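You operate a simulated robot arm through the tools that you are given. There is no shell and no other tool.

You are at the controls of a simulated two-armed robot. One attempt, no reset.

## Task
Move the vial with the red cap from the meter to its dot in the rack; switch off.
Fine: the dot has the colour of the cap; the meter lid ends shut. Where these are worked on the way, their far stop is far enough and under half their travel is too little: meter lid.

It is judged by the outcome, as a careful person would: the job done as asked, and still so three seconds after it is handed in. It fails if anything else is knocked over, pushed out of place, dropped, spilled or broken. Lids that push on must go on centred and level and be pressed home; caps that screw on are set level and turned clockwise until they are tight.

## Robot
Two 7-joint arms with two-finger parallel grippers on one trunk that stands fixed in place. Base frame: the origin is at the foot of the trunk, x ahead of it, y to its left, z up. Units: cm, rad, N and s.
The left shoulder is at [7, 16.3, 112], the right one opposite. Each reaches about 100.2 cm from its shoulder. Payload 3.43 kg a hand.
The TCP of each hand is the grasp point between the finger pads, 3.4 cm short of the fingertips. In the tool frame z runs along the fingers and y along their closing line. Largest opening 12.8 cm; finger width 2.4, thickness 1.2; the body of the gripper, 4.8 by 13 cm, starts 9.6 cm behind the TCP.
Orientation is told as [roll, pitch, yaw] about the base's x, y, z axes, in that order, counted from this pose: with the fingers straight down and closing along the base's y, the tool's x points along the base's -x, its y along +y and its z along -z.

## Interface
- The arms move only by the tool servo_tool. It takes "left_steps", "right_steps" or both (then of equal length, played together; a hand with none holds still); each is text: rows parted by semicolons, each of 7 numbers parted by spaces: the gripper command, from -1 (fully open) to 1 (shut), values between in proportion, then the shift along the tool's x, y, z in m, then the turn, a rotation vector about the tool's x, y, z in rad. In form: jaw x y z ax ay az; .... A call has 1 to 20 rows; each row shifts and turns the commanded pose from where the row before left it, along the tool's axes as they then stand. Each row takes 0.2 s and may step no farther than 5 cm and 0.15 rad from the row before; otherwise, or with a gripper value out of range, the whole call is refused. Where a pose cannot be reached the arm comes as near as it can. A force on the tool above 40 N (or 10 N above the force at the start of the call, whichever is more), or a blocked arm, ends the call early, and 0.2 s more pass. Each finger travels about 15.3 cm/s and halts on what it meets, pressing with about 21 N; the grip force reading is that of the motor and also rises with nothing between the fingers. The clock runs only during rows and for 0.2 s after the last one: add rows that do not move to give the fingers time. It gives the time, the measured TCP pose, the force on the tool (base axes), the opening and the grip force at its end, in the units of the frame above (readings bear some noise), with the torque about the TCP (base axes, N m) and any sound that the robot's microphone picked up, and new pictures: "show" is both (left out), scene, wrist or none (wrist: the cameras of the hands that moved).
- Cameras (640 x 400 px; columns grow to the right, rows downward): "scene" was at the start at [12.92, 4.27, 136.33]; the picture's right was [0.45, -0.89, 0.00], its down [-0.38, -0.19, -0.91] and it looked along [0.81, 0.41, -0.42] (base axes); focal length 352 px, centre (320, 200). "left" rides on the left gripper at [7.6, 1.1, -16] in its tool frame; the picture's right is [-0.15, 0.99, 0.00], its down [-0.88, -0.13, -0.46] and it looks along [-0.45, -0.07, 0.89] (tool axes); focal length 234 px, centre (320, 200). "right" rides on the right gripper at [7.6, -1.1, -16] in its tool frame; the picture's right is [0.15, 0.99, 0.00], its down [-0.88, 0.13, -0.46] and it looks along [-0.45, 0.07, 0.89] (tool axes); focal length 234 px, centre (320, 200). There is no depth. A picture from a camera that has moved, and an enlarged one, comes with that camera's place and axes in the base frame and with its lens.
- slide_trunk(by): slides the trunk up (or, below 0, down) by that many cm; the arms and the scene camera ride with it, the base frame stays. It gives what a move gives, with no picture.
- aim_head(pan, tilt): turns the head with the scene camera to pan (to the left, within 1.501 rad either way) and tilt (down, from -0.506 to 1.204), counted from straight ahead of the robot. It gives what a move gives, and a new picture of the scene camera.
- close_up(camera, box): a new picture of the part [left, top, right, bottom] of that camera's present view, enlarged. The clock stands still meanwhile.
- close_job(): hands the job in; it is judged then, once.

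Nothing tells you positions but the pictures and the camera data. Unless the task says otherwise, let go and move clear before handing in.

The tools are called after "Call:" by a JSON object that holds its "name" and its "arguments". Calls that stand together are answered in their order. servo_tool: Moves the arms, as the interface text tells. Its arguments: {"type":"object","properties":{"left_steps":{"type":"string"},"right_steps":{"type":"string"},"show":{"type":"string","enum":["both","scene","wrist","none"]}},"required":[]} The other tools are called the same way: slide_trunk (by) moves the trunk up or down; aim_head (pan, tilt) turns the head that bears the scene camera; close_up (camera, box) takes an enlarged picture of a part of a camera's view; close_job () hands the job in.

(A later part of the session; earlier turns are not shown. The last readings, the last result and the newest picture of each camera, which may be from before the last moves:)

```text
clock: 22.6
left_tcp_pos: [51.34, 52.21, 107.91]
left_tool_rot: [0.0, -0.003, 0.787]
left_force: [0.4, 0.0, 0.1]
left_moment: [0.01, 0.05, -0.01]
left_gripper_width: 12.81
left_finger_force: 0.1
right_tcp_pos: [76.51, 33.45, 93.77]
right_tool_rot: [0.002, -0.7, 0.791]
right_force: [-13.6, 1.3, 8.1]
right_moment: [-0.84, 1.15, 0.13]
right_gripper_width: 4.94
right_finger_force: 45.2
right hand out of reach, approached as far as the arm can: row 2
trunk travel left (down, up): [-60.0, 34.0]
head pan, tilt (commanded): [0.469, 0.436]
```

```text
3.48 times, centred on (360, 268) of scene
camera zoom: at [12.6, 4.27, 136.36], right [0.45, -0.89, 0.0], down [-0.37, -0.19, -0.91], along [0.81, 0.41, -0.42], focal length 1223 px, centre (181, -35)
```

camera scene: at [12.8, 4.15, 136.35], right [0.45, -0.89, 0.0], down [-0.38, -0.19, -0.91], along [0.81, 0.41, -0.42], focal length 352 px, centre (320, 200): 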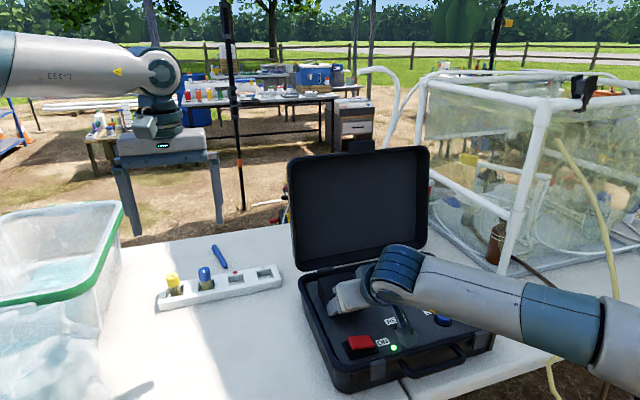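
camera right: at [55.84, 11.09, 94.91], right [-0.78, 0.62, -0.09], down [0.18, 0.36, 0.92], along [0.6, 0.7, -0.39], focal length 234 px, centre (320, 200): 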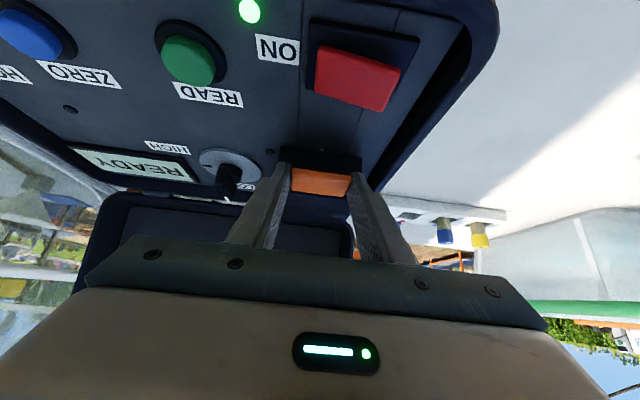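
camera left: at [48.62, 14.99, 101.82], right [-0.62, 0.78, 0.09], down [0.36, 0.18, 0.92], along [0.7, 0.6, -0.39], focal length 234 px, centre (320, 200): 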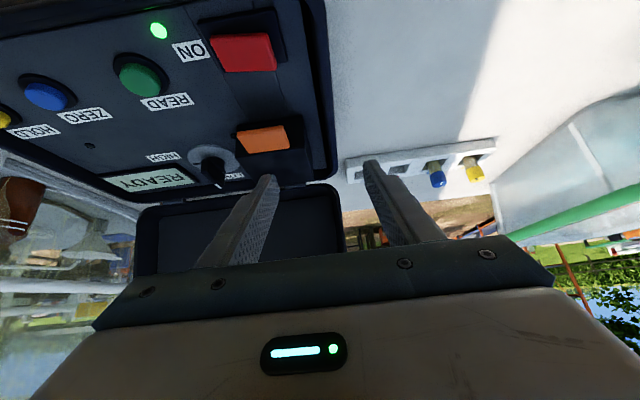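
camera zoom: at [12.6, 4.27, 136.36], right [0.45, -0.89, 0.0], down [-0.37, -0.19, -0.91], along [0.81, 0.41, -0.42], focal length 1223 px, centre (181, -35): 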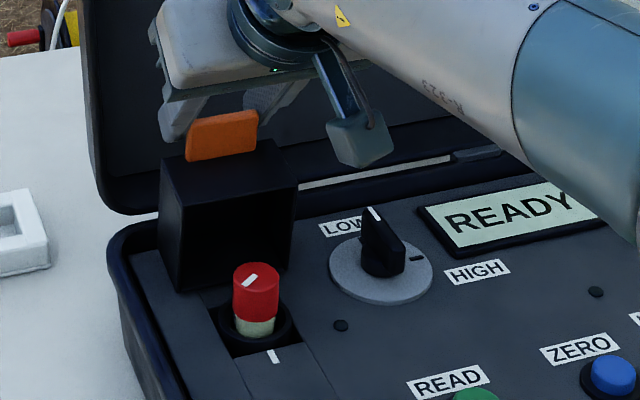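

The lid stands at about 89°, and the hinge friction (about 10 N at the tab) should hold it. I'll release the tab gently and watch whether it stays.

Call:
{"name": "servo_tool", "arguments": {"right_steps": "0.1 0 0 0 0 0 0; -0.1 0 0 0 0 0 0; -0.3 0 0 0 0 0 0; -0.3 0 0 0 0 0 0; -0.3 0 0 0 0 0 0", "show": "scene"}}

Call:
{"name": "close_up", "arguments": {"camera": "scene", "box": [280, 210, 440, 325]}}

Call:
{"name": "close_up", "arguments": {"camera": "right", "box": [220, 100, 420, 225]}}

```text
clock: 23.8
left_tcp_pos: [51.62, 52.18, 107.93]
left_tool_rot: [0.0, 0.0, 0.786]
left_force: [0.3, -0.4, -0.2]
left_moment: [0.02, -0.01, 0.03]
left_gripper_width: 12.8
left_finger_force: 0.0
right_tcp_pos: [76.94, 33.27, 93.62]
right_tool_rot: [0.0, -0.701, 0.786]
right_force: [0.2, -0.4, 0.6]
right_moment: [0.0, 0.0, -0.01]
right_gripper_width: 8.29
right_finger_force: 0.1
trunk travel left (down, up): [-60.0, 34.0]
head pan, tilt (commanded): [0.469, 0.436]
camera scene: at [12.92, 4.28, 136.33], right [0.45, -0.89, 0.0], down [-0.38, -0.19, -0.91], along [0.81, 0.41, -0.42], focal length 352 px, centre (320, 200)
```

scene: 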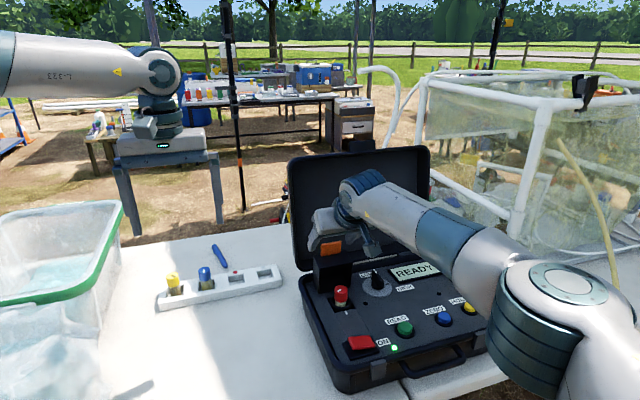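

```text
3.48 times, centred on (360, 268) of scene
camera zoom: at [12.92, 4.28, 136.33], right [0.45, -0.89, 0.0], down [-0.38, -0.19, -0.91], along [0.81, 0.41, -0.42], focal length 1223 px, centre (181, -35)
```

zoom: 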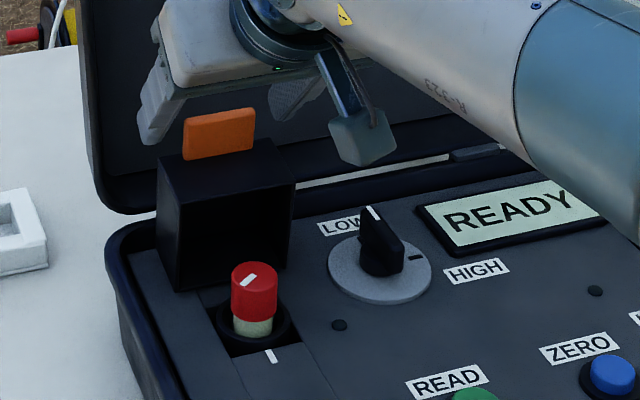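

```text
3.20 times, centred on (320, 162) of right
camera zoom: at [66.27, 20.98, 101.01], right [-0.78, 0.62, -0.09], down [0.18, 0.36, 0.92], along [0.6, 0.7, -0.39], focal length 749 px, centre (320, 320)
```

zoom: 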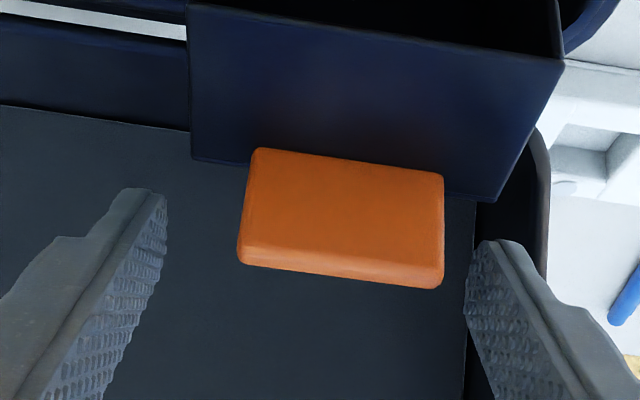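

The lid stays open by itself. I'll withdraw the right hand back along its approach and out of the way.

Call:
{"name": "servo_tool", "arguments": {"right_steps": "-0.3 0 0 -0.04 0 0 0; -0.3 0 0 -0.04 0 0 0; -0.3 0 0 -0.04 0 0 0; -0.3 0.0266 -0.0115 -0.0291 0 0 0; -0.3 0.0266 -0.0115 -0.0291 0 0 0; -0.3 0.0266 -0.0115 -0.0291 0 0 0; -0.3 0.0266 -0.0115 -0.0291 0 0 0; -0.3 0.0266 -0.0115 -0.0291 0 0 0; -0.3 0.0266 -0.0115 -0.0291 0 0 0; -0.3 0.0266 -0.0115 -0.0291 0 0 0; -0.3 0.0266 -0.0115 -0.0291 0 0 0; -0.3 0.0266 -0.0115 -0.0291 0 0 0; -0.3 0.0266 -0.0115 -0.0291 0 0 0; -0.3 0 0 0 0 0 0", "show": "both"}}

Call:
{"name": "close_up", "arguments": {"camera": "scene", "box": [290, 230, 450, 330]}}

Call:
{"name": "close_up", "arguments": {"camera": "left", "box": [160, 100, 480, 300]}}

```text
clock: 26.8
left_tcp_pos: [51.73, 52.17, 107.79]
left_tool_rot: [0.0, 0.001, 0.788]
left_force: [0.5, 0.3, -0.1]
left_moment: [0.0, 0.04, 0.0]
left_gripper_width: 12.77
left_finger_force: 0.1
right_tcp_pos: [51.83, -7.85, 108.11]
right_tool_rot: [-0.002, -0.698, 0.786]
right_force: [-0.4, 0.4, -0.5]
right_moment: [-0.03, -0.01, -0.01]
right_gripper_width: 8.32
right_finger_force: 0.1
trunk travel left (down, up): [-60.0, 34.0]
head pan, tilt (commanded): [0.469, 0.436]
camera scene: at [12.97, 4.37, 136.32], right [0.45, -0.89, 0.0], down [-0.38, -0.19, -0.91], along [0.81, 0.41, -0.42], focal length 352 px, centre (320, 200)
camera right: at [41.11, -20.06, 115.35], right [-0.78, 0.62, -0.1], down [0.18, 0.36, 0.92], along [0.6, 0.7, -0.39], focal length 234 px, centre (320, 200)
```

scene: 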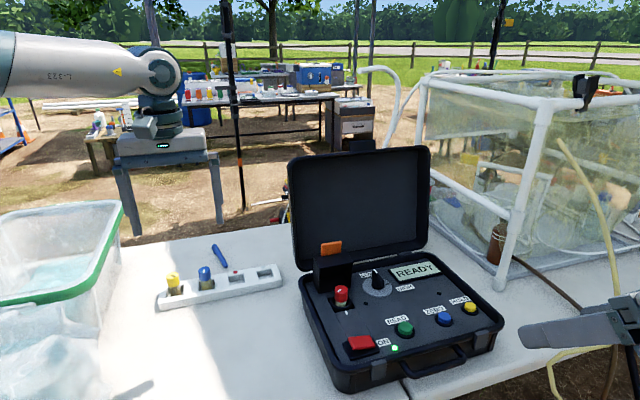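
right: 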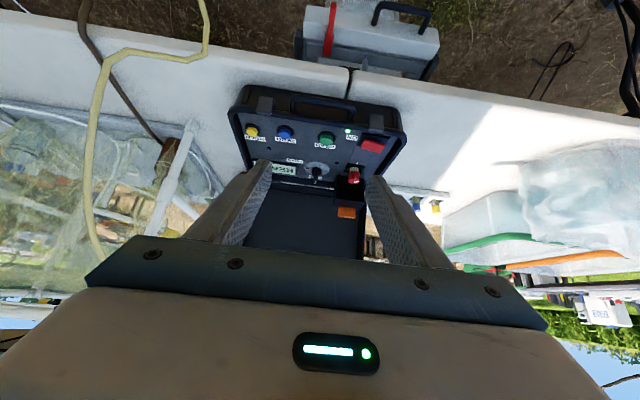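

```text
4.00 times, centred on (370, 280) of scene
camera zoom: at [12.97, 4.37, 136.32], right [0.45, -0.89, 0.0], down [-0.38, -0.19, -0.91], along [0.81, 0.41, -0.42], focal length 1407 px, centre (120, -120)
```

zoom: 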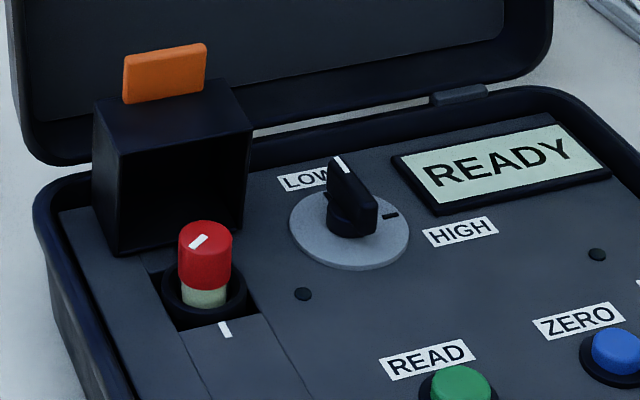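

```text
2.00 times, centred on (320, 200) of left
camera zoom: at [45.54, 47.6, 123.83], right [-0.6, 0.8, 0.0], down [0.71, 0.53, 0.45], along [0.37, 0.27, -0.89], focal length 468 px, centre (320, 200)
```

zoom: 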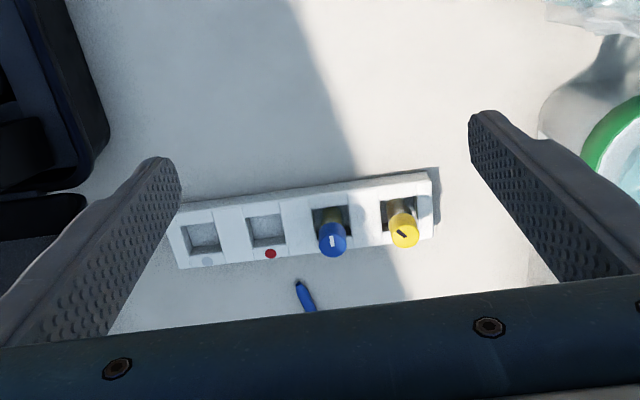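

The left camera sees the rack clearly (red slot centre about [71.7, 59.3], rack top about 76.6, blue cap top about 81). I need the red vial's position accurately, so I'll zoom with the right camera.

Call:
{"name": "close_up", "arguments": {"camera": "right", "box": [310, 130, 390, 230]}}

Call:
{"name": "close_up", "arguments": {"camera": "scene", "box": [310, 265, 370, 320]}}

```text
4.00 times, centred on (350, 180) of right
camera zoom: at [41.11, -20.06, 115.35], right [-0.78, 0.62, -0.1], down [0.18, 0.36, 0.92], along [0.6, 0.7, -0.39], focal length 937 px, centre (200, 280)
```

zoom: 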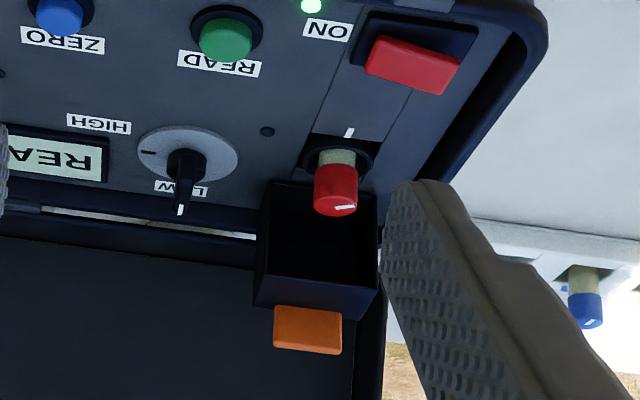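

```text
7.27 times, centred on (340, 292) of scene
camera zoom: at [12.97, 4.37, 136.32], right [0.45, -0.89, 0.0], down [-0.38, -0.19, -0.91], along [0.81, 0.41, -0.42], focal length 2558 px, centre (174, -473)
```

zoom: 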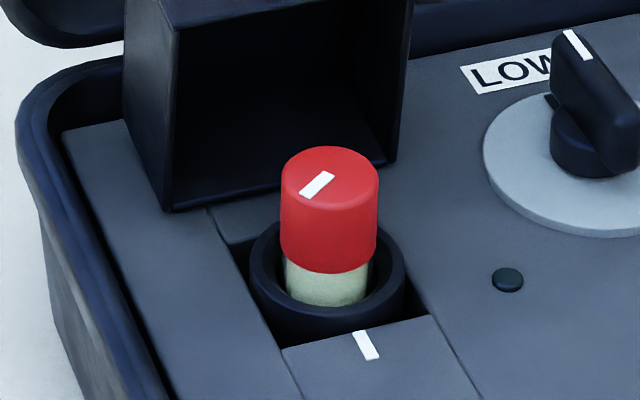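

The red cap top comes out near [71.4, 28.7, 84.9] and the panel near z 80.8, so a top-down grip on the cap with tips above the panel is possible. The left hand goes to hover above the vial.

Call:
{"name": "servo_tool", "arguments": {"left_steps": "-0.094 0.0034 -0.0381 0.0098 0 0 0; -0.094 0.0034 -0.0381 0.0098 0 0 0; -0.094 0.0034 -0.0381 0.0098 0 0 0; -0.094 0.0034 -0.0381 0.0098 0 0 0; -0.094 0.0034 -0.0381 0.0098 0 0 0; -0.094 0.0034 -0.0381 0.0098 0 0 0; -0.094 0.0034 -0.0381 0.0098 0 0 0; -0.094 0.0034 -0.0381 0.0098 0 0 0; -0.094 0 0 0 0 0 0", "show": "both"}}

Call:
{"name": "close_up", "arguments": {"camera": "left", "box": [240, 130, 400, 230]}}

Call:
{"name": "close_up", "arguments": {"camera": "right", "box": [270, 80, 430, 240]}}

```text
clock: 28.8
left_tcp_pos: [71.49, 29.0, 100.23]
left_tool_rot: [0.001, -0.002, 0.788]
left_force: [-0.5, -1.2, 0.1]
left_moment: [-0.02, 0.0, 0.02]
left_gripper_width: 7.02
left_finger_force: 0.0
right_tcp_pos: [51.68, -7.82, 108.14]
right_tool_rot: [-0.002, -0.702, 0.787]
right_force: [-0.5, 0.9, -0.5]
right_moment: [-0.01, 0.05, -0.03]
right_gripper_width: 8.32
right_finger_force: 0.0
trunk travel left (down, up): [-60.0, 34.0]
head pan, tilt (commanded): [0.469, 0.436]
camera scene: at [12.77, 4.28, 136.35], right [0.45, -0.89, 0.0], down [-0.38, -0.19, -0.91], along [0.81, 0.41, -0.42], focal length 352 px, centre (320, 200)
camera left: at [65.32, 24.35, 116.26], right [-0.6, 0.8, 0.0], down [0.71, 0.53, 0.46], along [0.37, 0.27, -0.89], focal length 234 px, centre (320, 200)
```

scene: 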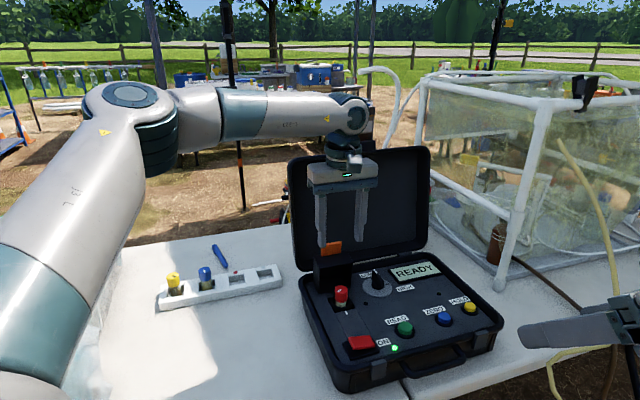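
left: 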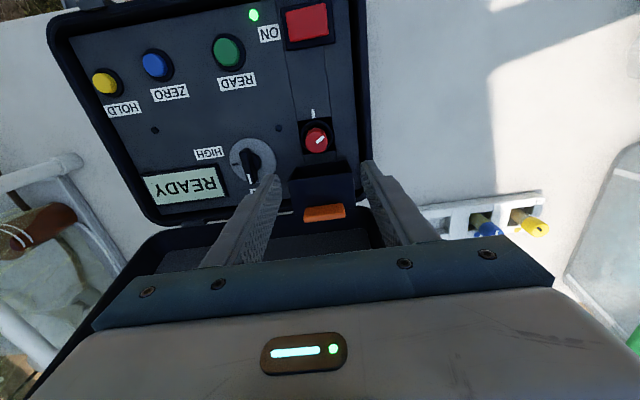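

```text
4.00 times, centred on (320, 180) of left
camera zoom: at [65.32, 24.35, 116.26], right [-0.6, 0.8, 0.0], down [0.71, 0.53, 0.46], along [0.37, 0.27, -0.89], focal length 937 px, centre (320, 280)
```

zoom: 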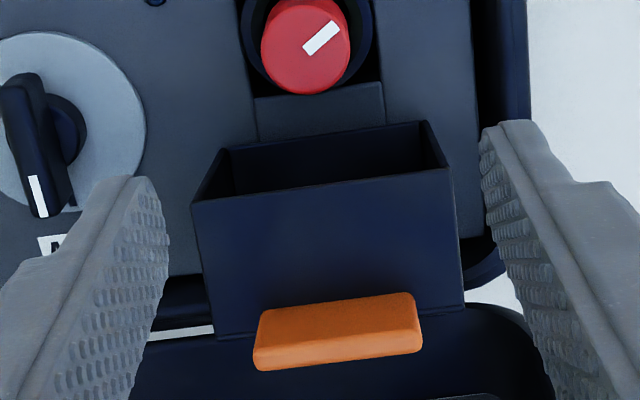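

```text
2.50 times, centred on (350, 160) of right
camera zoom: at [40.97, -20.09, 115.4], right [-0.78, 0.62, -0.1], down [0.17, 0.36, 0.92], along [0.6, 0.7, -0.39], focal length 585 px, centre (245, 300)
```

zoom: 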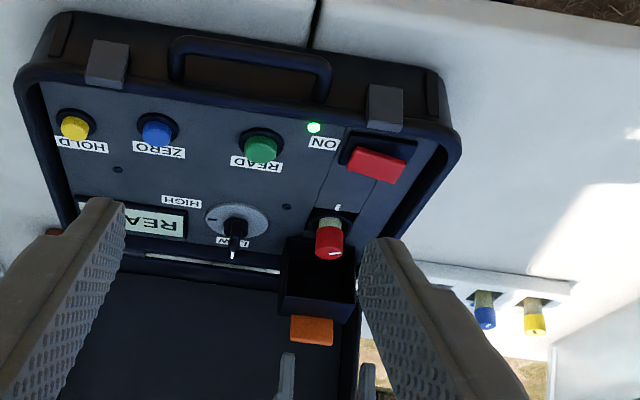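

The hand hovers about right; the cap is about 0.4 cm nearer and 0.5 cm to the meter's right of the TCP. I'll correct and descend to just above the cap, then re-check.

Call:
{"name": "servo_tool", "arguments": {"left_steps": "-0.094 0.0018 -0.0023 0.034 0 0 0; -0.094 0.0018 -0.0022 0.034 0 0 0; -0.094 0 0 0.032 0 0 0; -0.094 0 0 0 0 0 0", "show": "both"}}

Call:
{"name": "close_up", "arguments": {"camera": "left", "box": [240, 130, 400, 230]}}

Call:
{"name": "close_up", "arguments": {"camera": "scene", "box": [280, 210, 440, 325]}}

Call:
{"name": "close_up", "arguments": {"camera": "right", "box": [310, 130, 390, 230]}}

```text
clock: 29.8
left_tcp_pos: [69.88, 29.36, 90.83]
left_tool_rot: [0.0, 0.0, 0.786]
left_force: [-0.1, -0.2, -0.3]
left_moment: [-0.03, -0.01, -0.06]
left_gripper_width: 7.01
left_finger_force: 0.2
left hand out of reach, approached as far as the arm can: row 1, 2, 3
right_tcp_pos: [51.75, -7.79, 108.13]
right_tool_rot: [0.002, -0.702, 0.783]
right_force: [-0.2, -0.2, 0.1]
right_moment: [-0.02, 0.01, 0.02]
right_gripper_width: 8.3
right_finger_force: 0.0
trunk travel left (down, up): [-60.0, 34.0]
head pan, tilt (commanded): [0.469, 0.436]
camera scene: at [12.89, 4.23, 136.34], right [0.45, -0.89, 0.0], down [-0.38, -0.19, -0.91], along [0.81, 0.41, -0.42], focal length 352 px, centre (320, 200)
camera left: at [63.69, 24.7, 106.93], right [-0.6, 0.8, 0.0], down [0.71, 0.53, 0.46], along [0.37, 0.27, -0.89], focal length 234 px, centre (320, 200)
```

scene: 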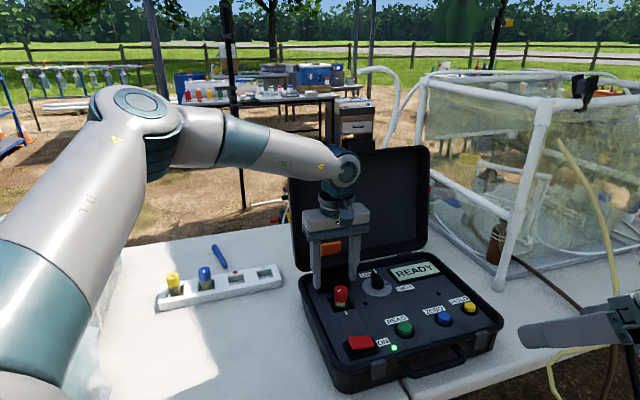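
left: 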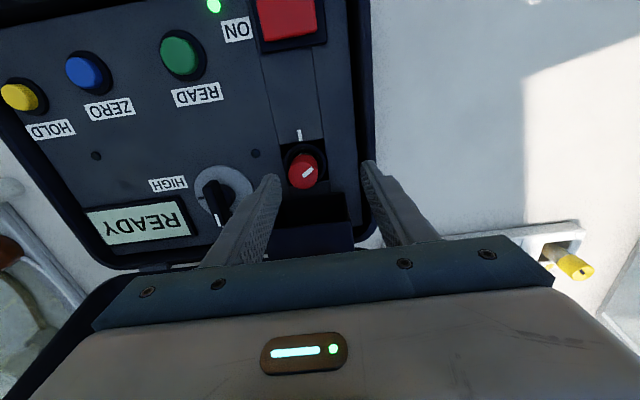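

```text
4.00 times, centred on (320, 180) of left
camera zoom: at [63.69, 24.7, 106.93], right [-0.6, 0.8, 0.0], down [0.71, 0.53, 0.46], along [0.37, 0.27, -0.89], focal length 937 px, centre (320, 280)
```

zoom: 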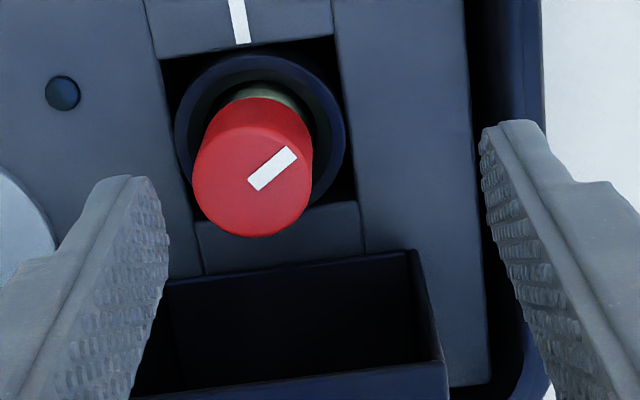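

```text
3.48 times, centred on (360, 268) of scene
camera zoom: at [12.89, 4.23, 136.34], right [0.45, -0.89, 0.0], down [-0.38, -0.19, -0.91], along [0.81, 0.41, -0.42], focal length 1223 px, centre (181, -35)
```

zoom: 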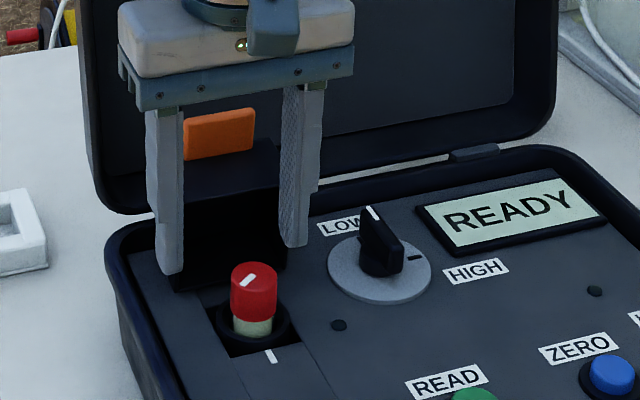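

```text
4.00 times, centred on (350, 180) of right
camera zoom: at [41.07, -20.15, 115.35], right [-0.78, 0.62, -0.09], down [0.18, 0.36, 0.92], along [0.6, 0.7, -0.39], focal length 937 px, centre (200, 280)
```

zoom: 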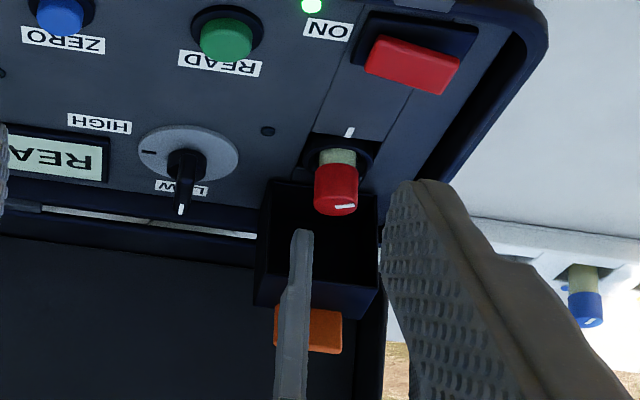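

The left arm can't descend at yaw 45°. I'll raise slightly, turn the hand towards yaw about 15° (the gripper still clears the open hood) and try again.

Call:
{"name": "servo_tool", "arguments": {"left_steps": "-0.094 0 0 -0.04 0 0 0; -0.094 0 0 0 0 0 0.131; -0.094 0 0 0 0 0 0.131; -0.094 0 0 0 0 0 0.131; -0.094 0 0 0 0 0 0.131; -0.094 0 0 0 0 0 0", "show": "none"}}

```text
clock: 31.2
left_tcp_pos: [69.8, 29.11, 94.74]
left_tool_rot: [0.0, 0.001, 0.26]
left_force: [-0.4, -0.5, -0.4]
left_moment: [0.0, 0.0, 0.01]
left_gripper_width: 7.02
left_finger_force: 0.1
right_tcp_pos: [51.87, -7.8, 108.02]
right_tool_rot: [0.001, -0.7, 0.786]
right_force: [-0.2, 0.2, 0.2]
right_moment: [0.03, 0.01, 0.0]
right_gripper_width: 8.32
right_finger_force: 0.1
trunk travel left (down, up): [-60.0, 34.0]
head pan, tilt (commanded): [0.469, 0.436]
```

Now at yaw 0.26. I move over the cap at about [71.5, 28.4] and down to z 90.

Call:
{"name": "servo_tool", "arguments": {"left_steps": "-0.094 -0.0074 -0.0054 0.012 0 0 0; -0.094 -0.0073 -0.0054 0.012 0 0 0; -0.094 0 0 0.0117 0 0 0; -0.094 0 0 0.0117 0 0 0; -0.094 0 0 0 0 0 0", "show": "wrist"}}

Call:
{"name": "close_up", "arguments": {"camera": "left", "box": [240, 130, 400, 230]}}

Call:
{"name": "close_up", "arguments": {"camera": "scene", "box": [280, 210, 440, 325]}}

```text
clock: 32.4
left_tcp_pos: [69.91, 29.47, 90.54]
left_tool_rot: [-0.002, -0.003, 0.262]
left_force: [-0.3, -0.2, -0.3]
left_moment: [-0.02, 0.02, 0.02]
left_gripper_width: 7.02
left_finger_force: 0.0
left hand out of reach, approached as far as the arm can: row 1, 2, 3, 4
right_tcp_pos: [51.71, -7.86, 108.12]
right_tool_rot: [0.0, -0.7, 0.784]
right_force: [0.8, 0.1, 0.2]
right_moment: [0.0, 0.0, -0.01]
right_gripper_width: 8.32
right_finger_force: 0.0
trunk travel left (down, up): [-60.0, 34.0]
head pan, tilt (commanded): [0.469, 0.436]
camera left: at [62.17, 28.52, 106.51], right [-0.11, 0.99, 0.0], down [0.88, 0.1, 0.46], along [0.45, 0.05, -0.89], focal length 234 px, centre (320, 200)
```

left: 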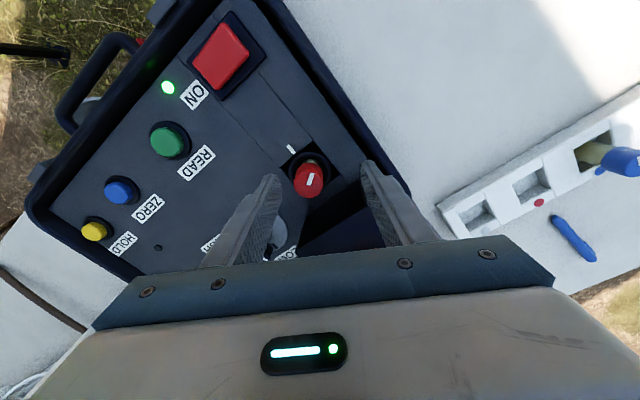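

```text
4.00 times, centred on (320, 180) of left
camera zoom: at [62.17, 28.52, 106.51], right [-0.11, 0.99, 0.0], down [0.88, 0.1, 0.46], along [0.45, 0.05, -0.89], focal length 937 px, centre (320, 280)
```

zoom: 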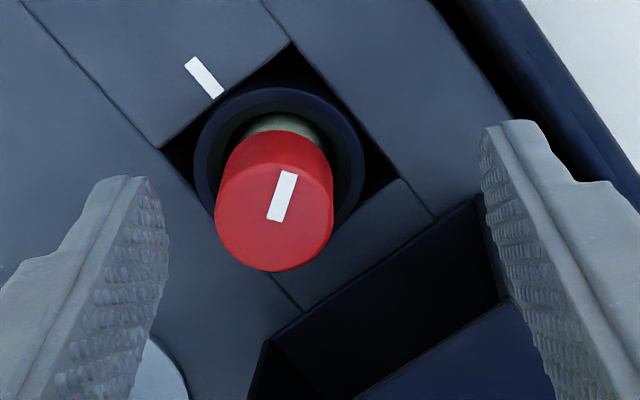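

```text
3.48 times, centred on (360, 268) of scene
camera zoom: at [12.91, 4.24, 136.34], right [0.45, -0.89, 0.0], down [-0.38, -0.19, -0.91], along [0.81, 0.41, -0.42], focal length 1223 px, centre (181, -35)
```

zoom: 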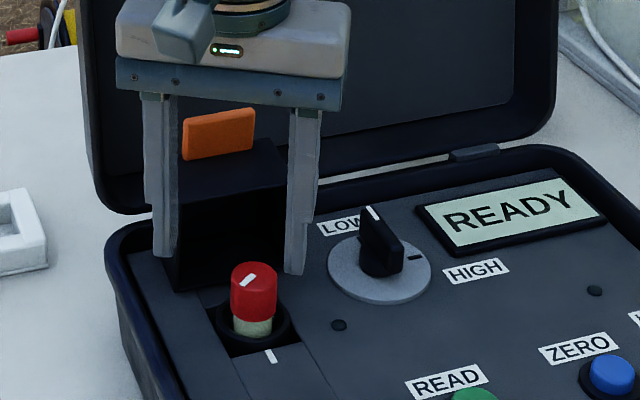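

The limit does not depend on yaw; the wrist is simply too low relative to the left shoulder. Lowering the trunk should fix that, so first I raise both hands.

Call:
{"name": "servo_tool", "arguments": {"left_steps": "-0.094 0 0 -0.04 0 0 0; -0.094 0 0 -0.04 0 0 0; -0.094 0 0 -0.04 0 0 0; -0.094 0 0 -0.04 0 0 0; -0.094 0 0 -0.04 0 0 0; -0.094 0 0 0 0 0 0", "right_steps": "-0.3 -0.0129 0 -0.0153 0 0 0; -0.3 -0.0129 0 -0.0153 0 0 0; -0.3 -0.0129 0 -0.0153 0 0 0; -0.3 -0.0129 0 -0.0153 0 0 0; -0.3 -0.0129 0 -0.0153 0 0 0; -0.3 0 0 0 0 0 0", "show": "both"}}

```text
clock: 33.8
left_tcp_pos: [69.87, 29.19, 110.28]
left_tool_rot: [-0.001, -0.002, 0.261]
left_force: [0.8, 0.6, 0.0]
left_moment: [0.01, 0.01, 0.01]
left_gripper_width: 7.03
left_finger_force: 0.1
right_tcp_pos: [52.1, -8.07, 117.87]
right_tool_rot: [0.0, -0.699, 0.785]
right_force: [-0.2, -0.3, 0.3]
right_moment: [-0.01, -0.02, 0.01]
right_gripper_width: 8.34
right_finger_force: 0.1
trunk travel left (down, up): [-60.0, 34.0]
head pan, tilt (commanded): [0.469, 0.436]
camera scene: at [12.94, 4.24, 136.33], right [0.45, -0.89, 0.0], down [-0.38, -0.19, -0.91], along [0.81, 0.41, -0.42], focal length 352 px, centre (320, 200)
camera right: at [41.39, -20.3, 125.26], right [-0.78, 0.62, -0.09], down [0.18, 0.36, 0.92], along [0.6, 0.7, -0.39], focal length 234 px, centre (320, 200)
camera left: at [62.24, 28.21, 126.29], right [-0.11, 0.99, 0.0], down [0.88, 0.1, 0.46], along [0.45, 0.05, -0.89], focal length 234 px, centre (320, 200)
```

scene: 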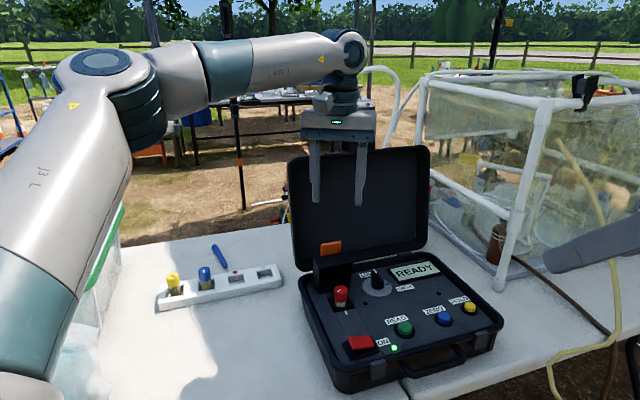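
right: 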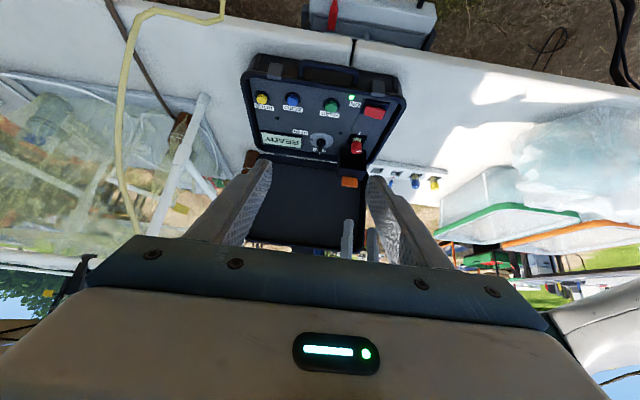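
left: 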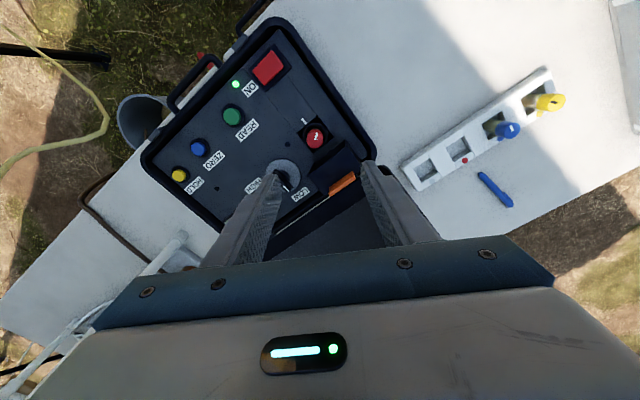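

Both hands are clear. I lower the trunk in two steps, watching the forces.

Call:
{"name": "slide_trunk", "arguments": {"by": -8}}

Call:
{"name": "close_up", "arguments": {"camera": "scene", "box": [0, 0, 640, 400]}}

```text
clock: 35.0
left_tcp_pos: [69.8, 29.12, 102.26]
left_tool_rot: [0.001, -0.001, 0.261]
left_force: [-0.6, -0.2, 0.8]
left_moment: [0.01, -0.01, -0.03]
left_gripper_width: 7.0
left_finger_force: 0.1
right_tcp_pos: [52.08, -7.99, 110.02]
right_tool_rot: [0.0, -0.703, 0.785]
right_force: [-0.1, -0.5, 0.0]
right_moment: [-0.01, 0.03, 0.0]
right_gripper_width: 8.32
right_finger_force: 0.1
trunk travel left (down, up): [-52.0, 42.0]
head pan, tilt (commanded): [0.469, 0.436]
```

```text
1.00 times, centred on (320, 200) of scene (not enlarged: the box is as wide or as high as the picture)
camera zoom: at [12.88, 4.25, 128.34], right [0.45, -0.89, 0.0], down [-0.38, -0.19, -0.91], along [0.81, 0.41, -0.42], focal length 352 px, centre (320, 200)
```

zoom: 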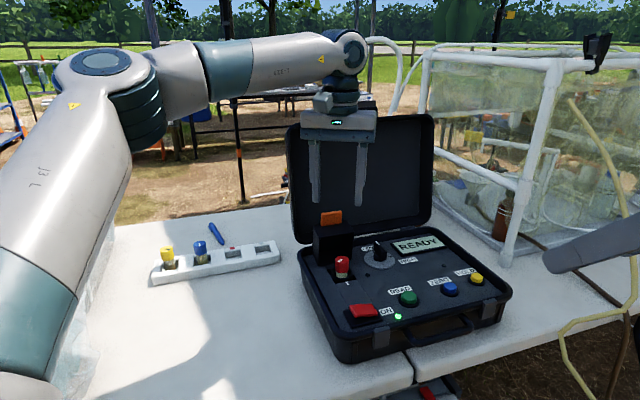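

Call:
{"name": "slide_trunk", "arguments": {"by": -8}}

Call:
{"name": "close_up", "arguments": {"camera": "scene", "box": [0, 0, 640, 400]}}

Call:
{"name": "close_up", "arguments": {"camera": "left", "box": [240, 120, 400, 220]}}

```text
clock: 36.1
left_tcp_pos: [69.86, 29.16, 94.24]
left_tool_rot: [0.0, 0.001, 0.262]
left_force: [1.4, 0.3, -0.5]
left_moment: [-0.01, -0.02, 0.02]
left_gripper_width: 6.98
left_finger_force: 0.1
right_tcp_pos: [51.93, -8.04, 101.94]
right_tool_rot: [0.0, -0.704, 0.786]
right_force: [-0.2, 0.2, 0.0]
right_moment: [0.0, -0.01, 0.0]
right_gripper_width: 8.33
right_finger_force: 0.1
trunk travel left (down, up): [-44.0, 50.0]
head pan, tilt (commanded): [0.469, 0.436]
```

```text
1.00 times, centred on (320, 200) of scene (not enlarged: the box is as wide or as high as the picture)
camera zoom: at [12.88, 4.25, 120.34], right [0.45, -0.89, 0.0], down [-0.38, -0.19, -0.91], along [0.81, 0.41, -0.42], focal length 352 px, centre (320, 200)
```

zoom: 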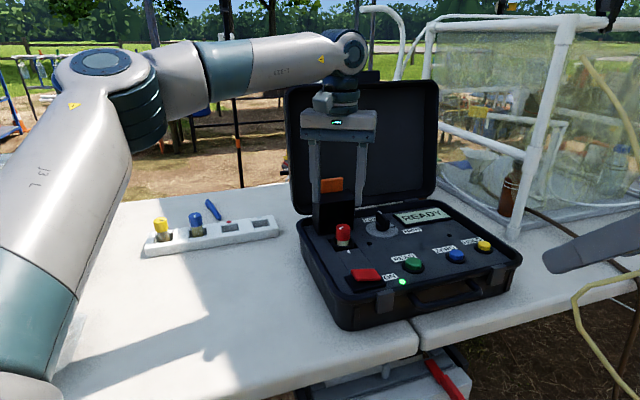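

```text
4.00 times, centred on (320, 170) of left
camera zoom: at [62.19, 28.21, 110.29], right [-0.11, 0.99, 0.0], down [0.88, 0.1, 0.46], along [0.45, 0.05, -0.89], focal length 937 px, centre (320, 320)
```

zoom: 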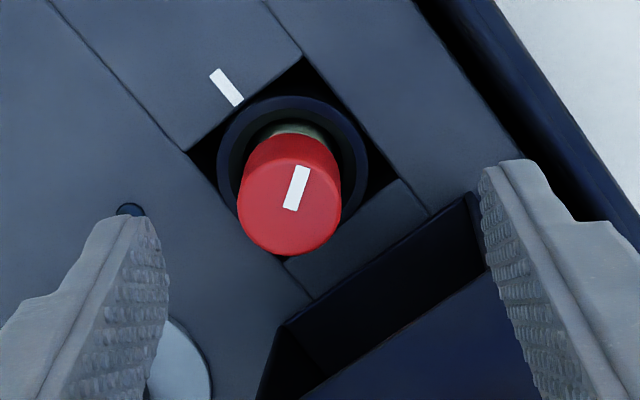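

The cap stays consistently at about [71.55, 28.35]. I shift over it and descend to z 89.

Call:
{"name": "servo_tool", "arguments": {"left_steps": "-0.094 -0.0071 -0.0061 0.013 0 0 0; -0.094 -0.0071 -0.0061 0.013 0 0 0; -0.094 0 0 0.013 0 0 0; -0.094 0 0 0.013 0 0 0; -0.094 0 0 0 0 0 0", "show": "wrist"}}

Call:
{"name": "close_up", "arguments": {"camera": "left", "box": [240, 120, 400, 220]}}

Call:
{"name": "close_up", "arguments": {"camera": "scene", "box": [280, 160, 440, 275]}}

```text
clock: 37.3
left_tcp_pos: [71.02, 28.48, 88.81]
left_tool_rot: [0.0, -0.001, 0.26]
left_force: [-0.1, 0.3, 0.0]
left_moment: [0.03, -0.01, -0.01]
left_gripper_width: 6.99
left_finger_force: 0.0
left hand out of reach, approached as far as the arm can: row 2
right_tcp_pos: [51.98, -7.9, 101.97]
right_tool_rot: [-0.001, -0.699, 0.786]
right_force: [0.4, 0.4, 0.5]
right_moment: [0.02, 0.02, 0.01]
right_gripper_width: 8.33
right_finger_force: 0.1
trunk travel left (down, up): [-44.0, 50.0]
head pan, tilt (commanded): [0.469, 0.436]
camera left: at [63.43, 27.6, 104.91], right [-0.12, 0.99, 0.0], down [0.88, 0.1, 0.46], along [0.45, 0.05, -0.89], focal length 234 px, centre (320, 200)
```

left: 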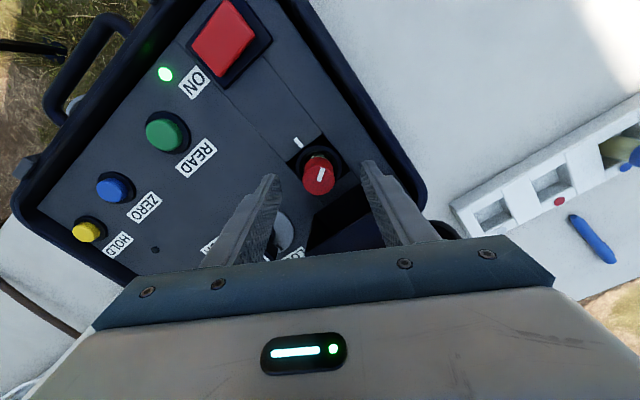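

```text
4.00 times, centred on (320, 170) of left
camera zoom: at [63.43, 27.6, 104.91], right [-0.12, 0.99, 0.0], down [0.88, 0.1, 0.46], along [0.45, 0.05, -0.89], focal length 937 px, centre (320, 320)
```

zoom: 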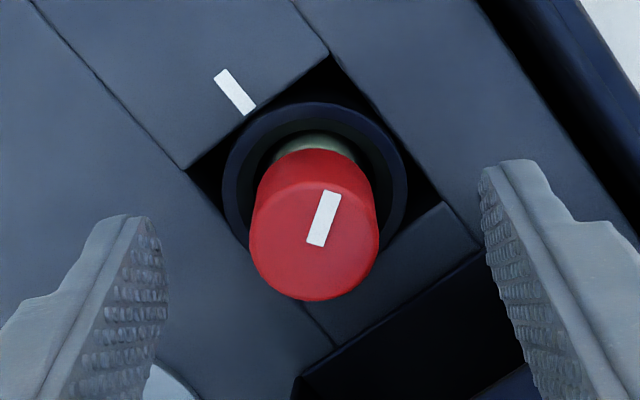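

```text
3.48 times, centred on (360, 218) of scene
camera zoom: at [12.93, 4.25, 120.33], right [0.45, -0.89, 0.0], down [-0.38, -0.19, -0.91], along [0.81, 0.41, -0.42], focal length 1223 px, centre (181, 139)
```

zoom: 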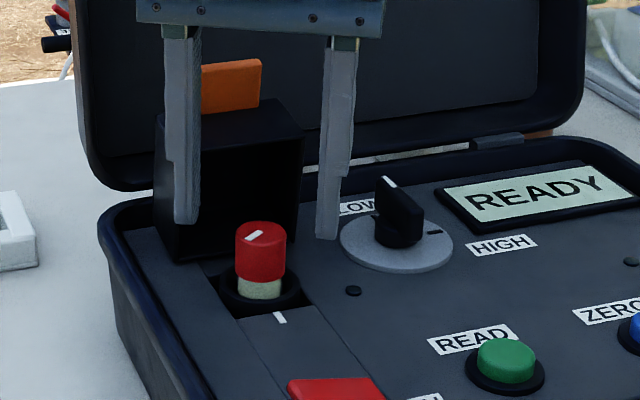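

The cap is still 0.5 cm further ahead of the TCP. I correct and descend slowly around the cap.

Call:
{"name": "servo_tool", "arguments": {"left_steps": "-0.094 -0.005 -0.0027 0.01 0 0 0; -0.094 0 0 0.01 0 0 0; -0.094 0 0 0.01 0 0 0; -0.094 0 0 0 0 0 0", "show": "wrist"}}

Call:
{"name": "close_up", "arguments": {"camera": "left", "box": [240, 120, 400, 220]}}

Call:
{"name": "close_up", "arguments": {"camera": "scene", "box": [280, 160, 440, 275]}}

```text
clock: 38.0
left_tcp_pos: [71.36, 28.38, 88.32]
left_tool_rot: [-0.01, -0.018, 0.263]
left_force: [-5.9, 2.2, 30.4]
left_moment: [1.54, 0.04, 0.26]
left_gripper_width: 7.25
left_finger_force: 2.0
right_tcp_pos: [51.92, -7.94, 102.09]
right_tool_rot: [-0.002, -0.702, 0.786]
right_force: [1.5, -0.3, -0.3]
right_moment: [-0.02, 0.02, -0.02]
right_gripper_width: 8.33
right_finger_force: 0.0
trunk travel left (down, up): [-44.0, 50.0]
head pan, tilt (commanded): [0.469, 0.436]
stopped in row 3 (left hand): the force on the tool passed its limit at 47 N (the readings are from after the stop); the commanded pose is now the measured one
camera left: at [63.47, 27.47, 104.23], right [-0.12, 0.99, -0.01], down [0.88, 0.11, 0.47], along [0.47, 0.05, -0.88], focal length 234 px, centre (320, 200)
```

left: 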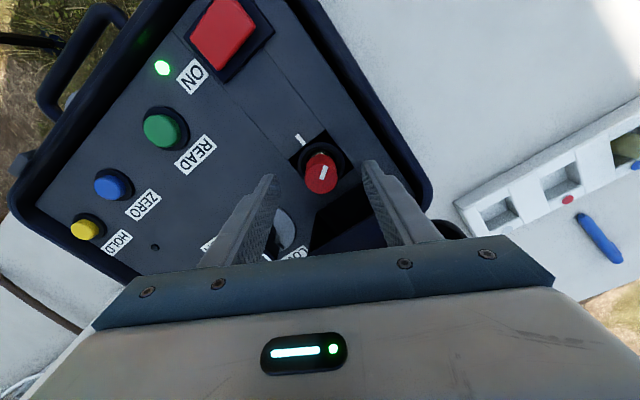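

```text
4.00 times, centred on (320, 170) of left
camera zoom: at [63.47, 27.47, 104.23], right [-0.12, 0.99, -0.01], down [0.88, 0.11, 0.47], along [0.47, 0.05, -0.88], focal length 937 px, centre (320, 320)
```

zoom: 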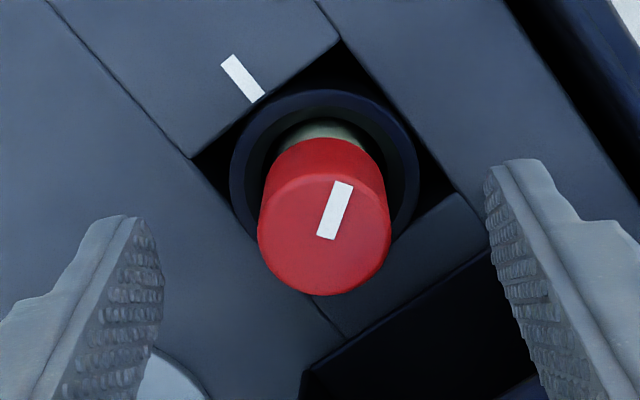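

```text
3.48 times, centred on (360, 218) of scene
camera zoom: at [12.69, 4.21, 120.39], right [0.45, -0.89, 0.0], down [-0.37, -0.19, -0.91], along [0.81, 0.41, -0.42], focal length 1223 px, centre (181, 139)
```

zoom: 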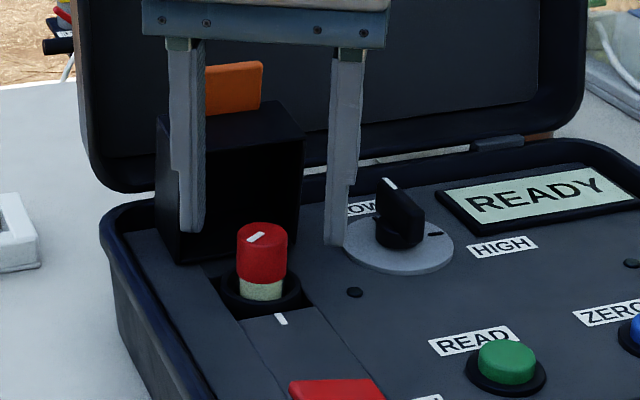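

The stop was caused by the left finger's outer shoulder catching the hood's top front corner: the hood leans about 10° forward of vertical (top edge at b about 73.8). I lift straight up and turn the hand back to yaw 45°, so both fingers stay clear of the hood.

Call:
{"name": "servo_tool", "arguments": {"left_steps": "-0.094 0 0 -0.02 0 0 0; -0.094 0 0 -0.04 0 0 0; -0.094 0 0 0 0 0 -0.131; -0.094 0 0 0 0 0 -0.131; -0.094 0 0 0 0 0 -0.131; -0.094 0 0 0 0 0 -0.131; -0.094 0 0 0 0 0 0", "show": "both"}}

Call:
{"name": "close_up", "arguments": {"camera": "left", "box": [240, 130, 400, 230]}}

Call:
{"name": "close_up", "arguments": {"camera": "scene", "box": [280, 160, 440, 275]}}

Call:
{"name": "close_up", "arguments": {"camera": "right", "box": [280, 90, 440, 250]}}

```text
clock: 39.5
left_tcp_pos: [71.04, 28.66, 93.62]
left_tool_rot: [-0.012, -0.005, 0.788]
left_force: [-0.1, -0.4, -0.4]
left_moment: [0.03, 0.0, 0.02]
left_gripper_width: 6.99
left_finger_force: 0.0
left hand out of reach, approached as far as the arm can: row 2
right_tcp_pos: [52.03, -8.04, 102.05]
right_tool_rot: [0.0, -0.701, 0.786]
right_force: [0.1, 0.3, -0.3]
right_moment: [0.01, 0.0, 0.03]
right_gripper_width: 8.3
right_finger_force: 0.1
trunk travel left (down, up): [-44.0, 50.0]
head pan, tilt (commanded): [0.469, 0.436]
camera scene: at [12.93, 4.25, 120.33], right [0.45, -0.89, 0.0], down [-0.38, -0.19, -0.91], along [0.81, 0.41, -0.42], focal length 352 px, centre (320, 200)
camera left: at [64.63, 24.05, 109.54], right [-0.6, 0.8, -0.01], down [0.71, 0.53, 0.46], along [0.38, 0.27, -0.89], focal length 234 px, centre (320, 200)
```

scene: 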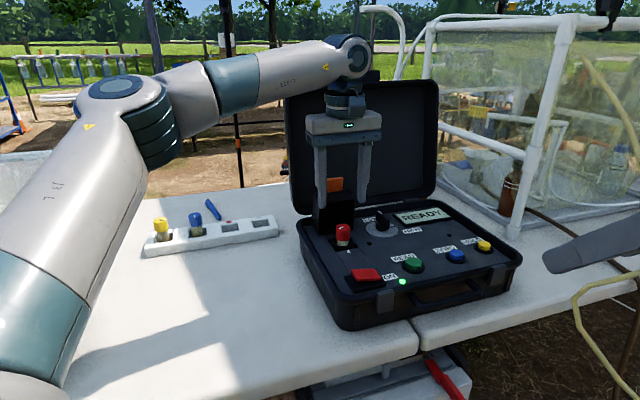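
left: 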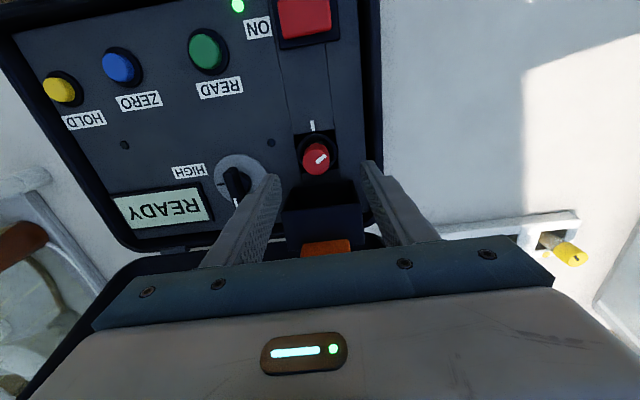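

```text
4.00 times, centred on (320, 180) of left
camera zoom: at [64.63, 24.05, 109.54], right [-0.6, 0.8, -0.01], down [0.71, 0.53, 0.46], along [0.38, 0.27, -0.89], focal length 937 px, centre (320, 280)
```

zoom: 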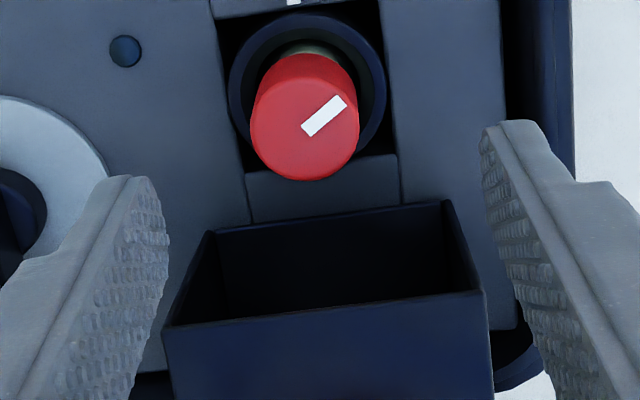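

```text
3.48 times, centred on (360, 218) of scene
camera zoom: at [12.93, 4.25, 120.33], right [0.45, -0.89, 0.0], down [-0.38, -0.19, -0.91], along [0.81, 0.41, -0.42], focal length 1223 px, centre (181, 139)
```

zoom: 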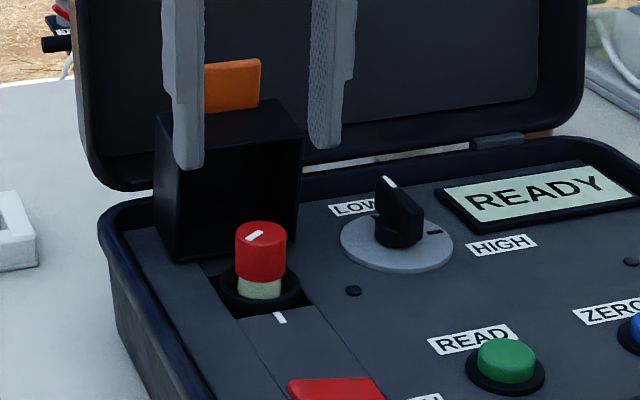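

```text
2.50 times, centred on (360, 170) of right
camera zoom: at [41.37, -20.29, 109.25], right [-0.78, 0.62, -0.09], down [0.18, 0.36, 0.92], along [0.6, 0.7, -0.39], focal length 585 px, centre (220, 275)
```

zoom: 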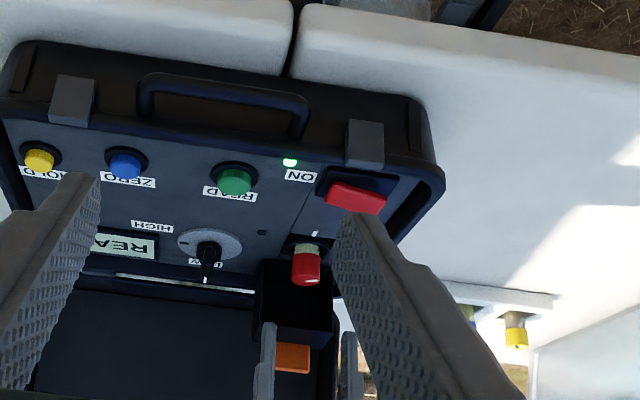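

The lid has not moved and the hand is back at yaw 45°. I shift half a centimetre over the cap and descend in small steps, checking reach.

Call:
{"name": "servo_tool", "arguments": {"left_steps": "-0.094 -0.0018 -0.0054 0 0 0 0; -0.094 0 0 0.015 0 0 0; -0.094 0 0 0.015 0 0 0; -0.094 0 0 0.01 0 0 0; -0.094 0 0 0 0 0 0", "show": "wrist"}}

Call:
{"name": "close_up", "arguments": {"camera": "left", "box": [240, 130, 400, 230]}}

Call:
{"name": "close_up", "arguments": {"camera": "scene", "box": [280, 160, 440, 275]}}

```text
clock: 40.8
left_tcp_pos: [70.9, 28.71, 89.3]
left_tool_rot: [-0.011, -0.006, 0.784]
left_force: [0.1, -1.9, 0.1]
left_moment: [0.04, -0.02, -0.01]
left_gripper_width: 7.01
left_finger_force: 0.1
left hand out of reach, approached as far as the arm can: row 1
right_tcp_pos: [52.07, -8.01, 101.99]
right_tool_rot: [0.0, -0.7, 0.785]
right_force: [0.2, 0.4, -0.3]
right_moment: [0.01, 0.0, 0.0]
right_gripper_width: 8.33
right_finger_force: 0.0
trunk travel left (down, up): [-44.0, 50.0]
head pan, tilt (commanded): [0.469, 0.436]
camera left: at [64.68, 24.11, 105.38], right [-0.6, 0.8, -0.01], down [0.71, 0.53, 0.46], along [0.38, 0.27, -0.89], focal length 234 px, centre (320, 200)
```

left: 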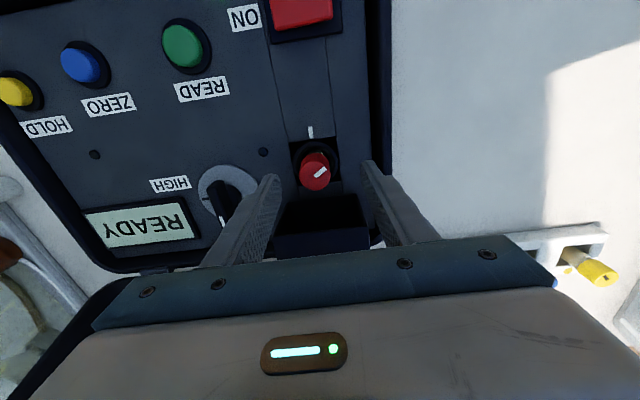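

```text
4.00 times, centred on (320, 180) of left
camera zoom: at [64.68, 24.11, 105.38], right [-0.6, 0.8, -0.01], down [0.71, 0.53, 0.46], along [0.38, 0.27, -0.89], focal length 937 px, centre (320, 280)
```

zoom: 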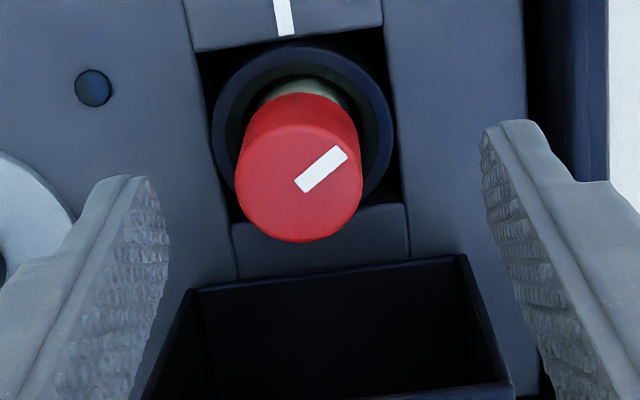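

```text
3.48 times, centred on (360, 218) of scene
camera zoom: at [12.92, 4.25, 120.33], right [0.45, -0.89, 0.0], down [-0.38, -0.19, -0.91], along [0.81, 0.41, -0.42], focal length 1223 px, centre (181, 139)
```

zoom: 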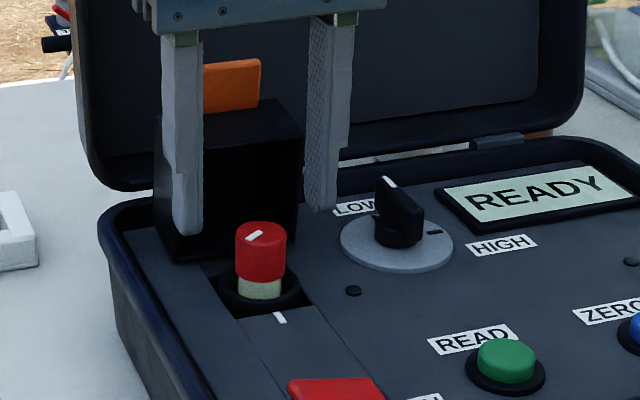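

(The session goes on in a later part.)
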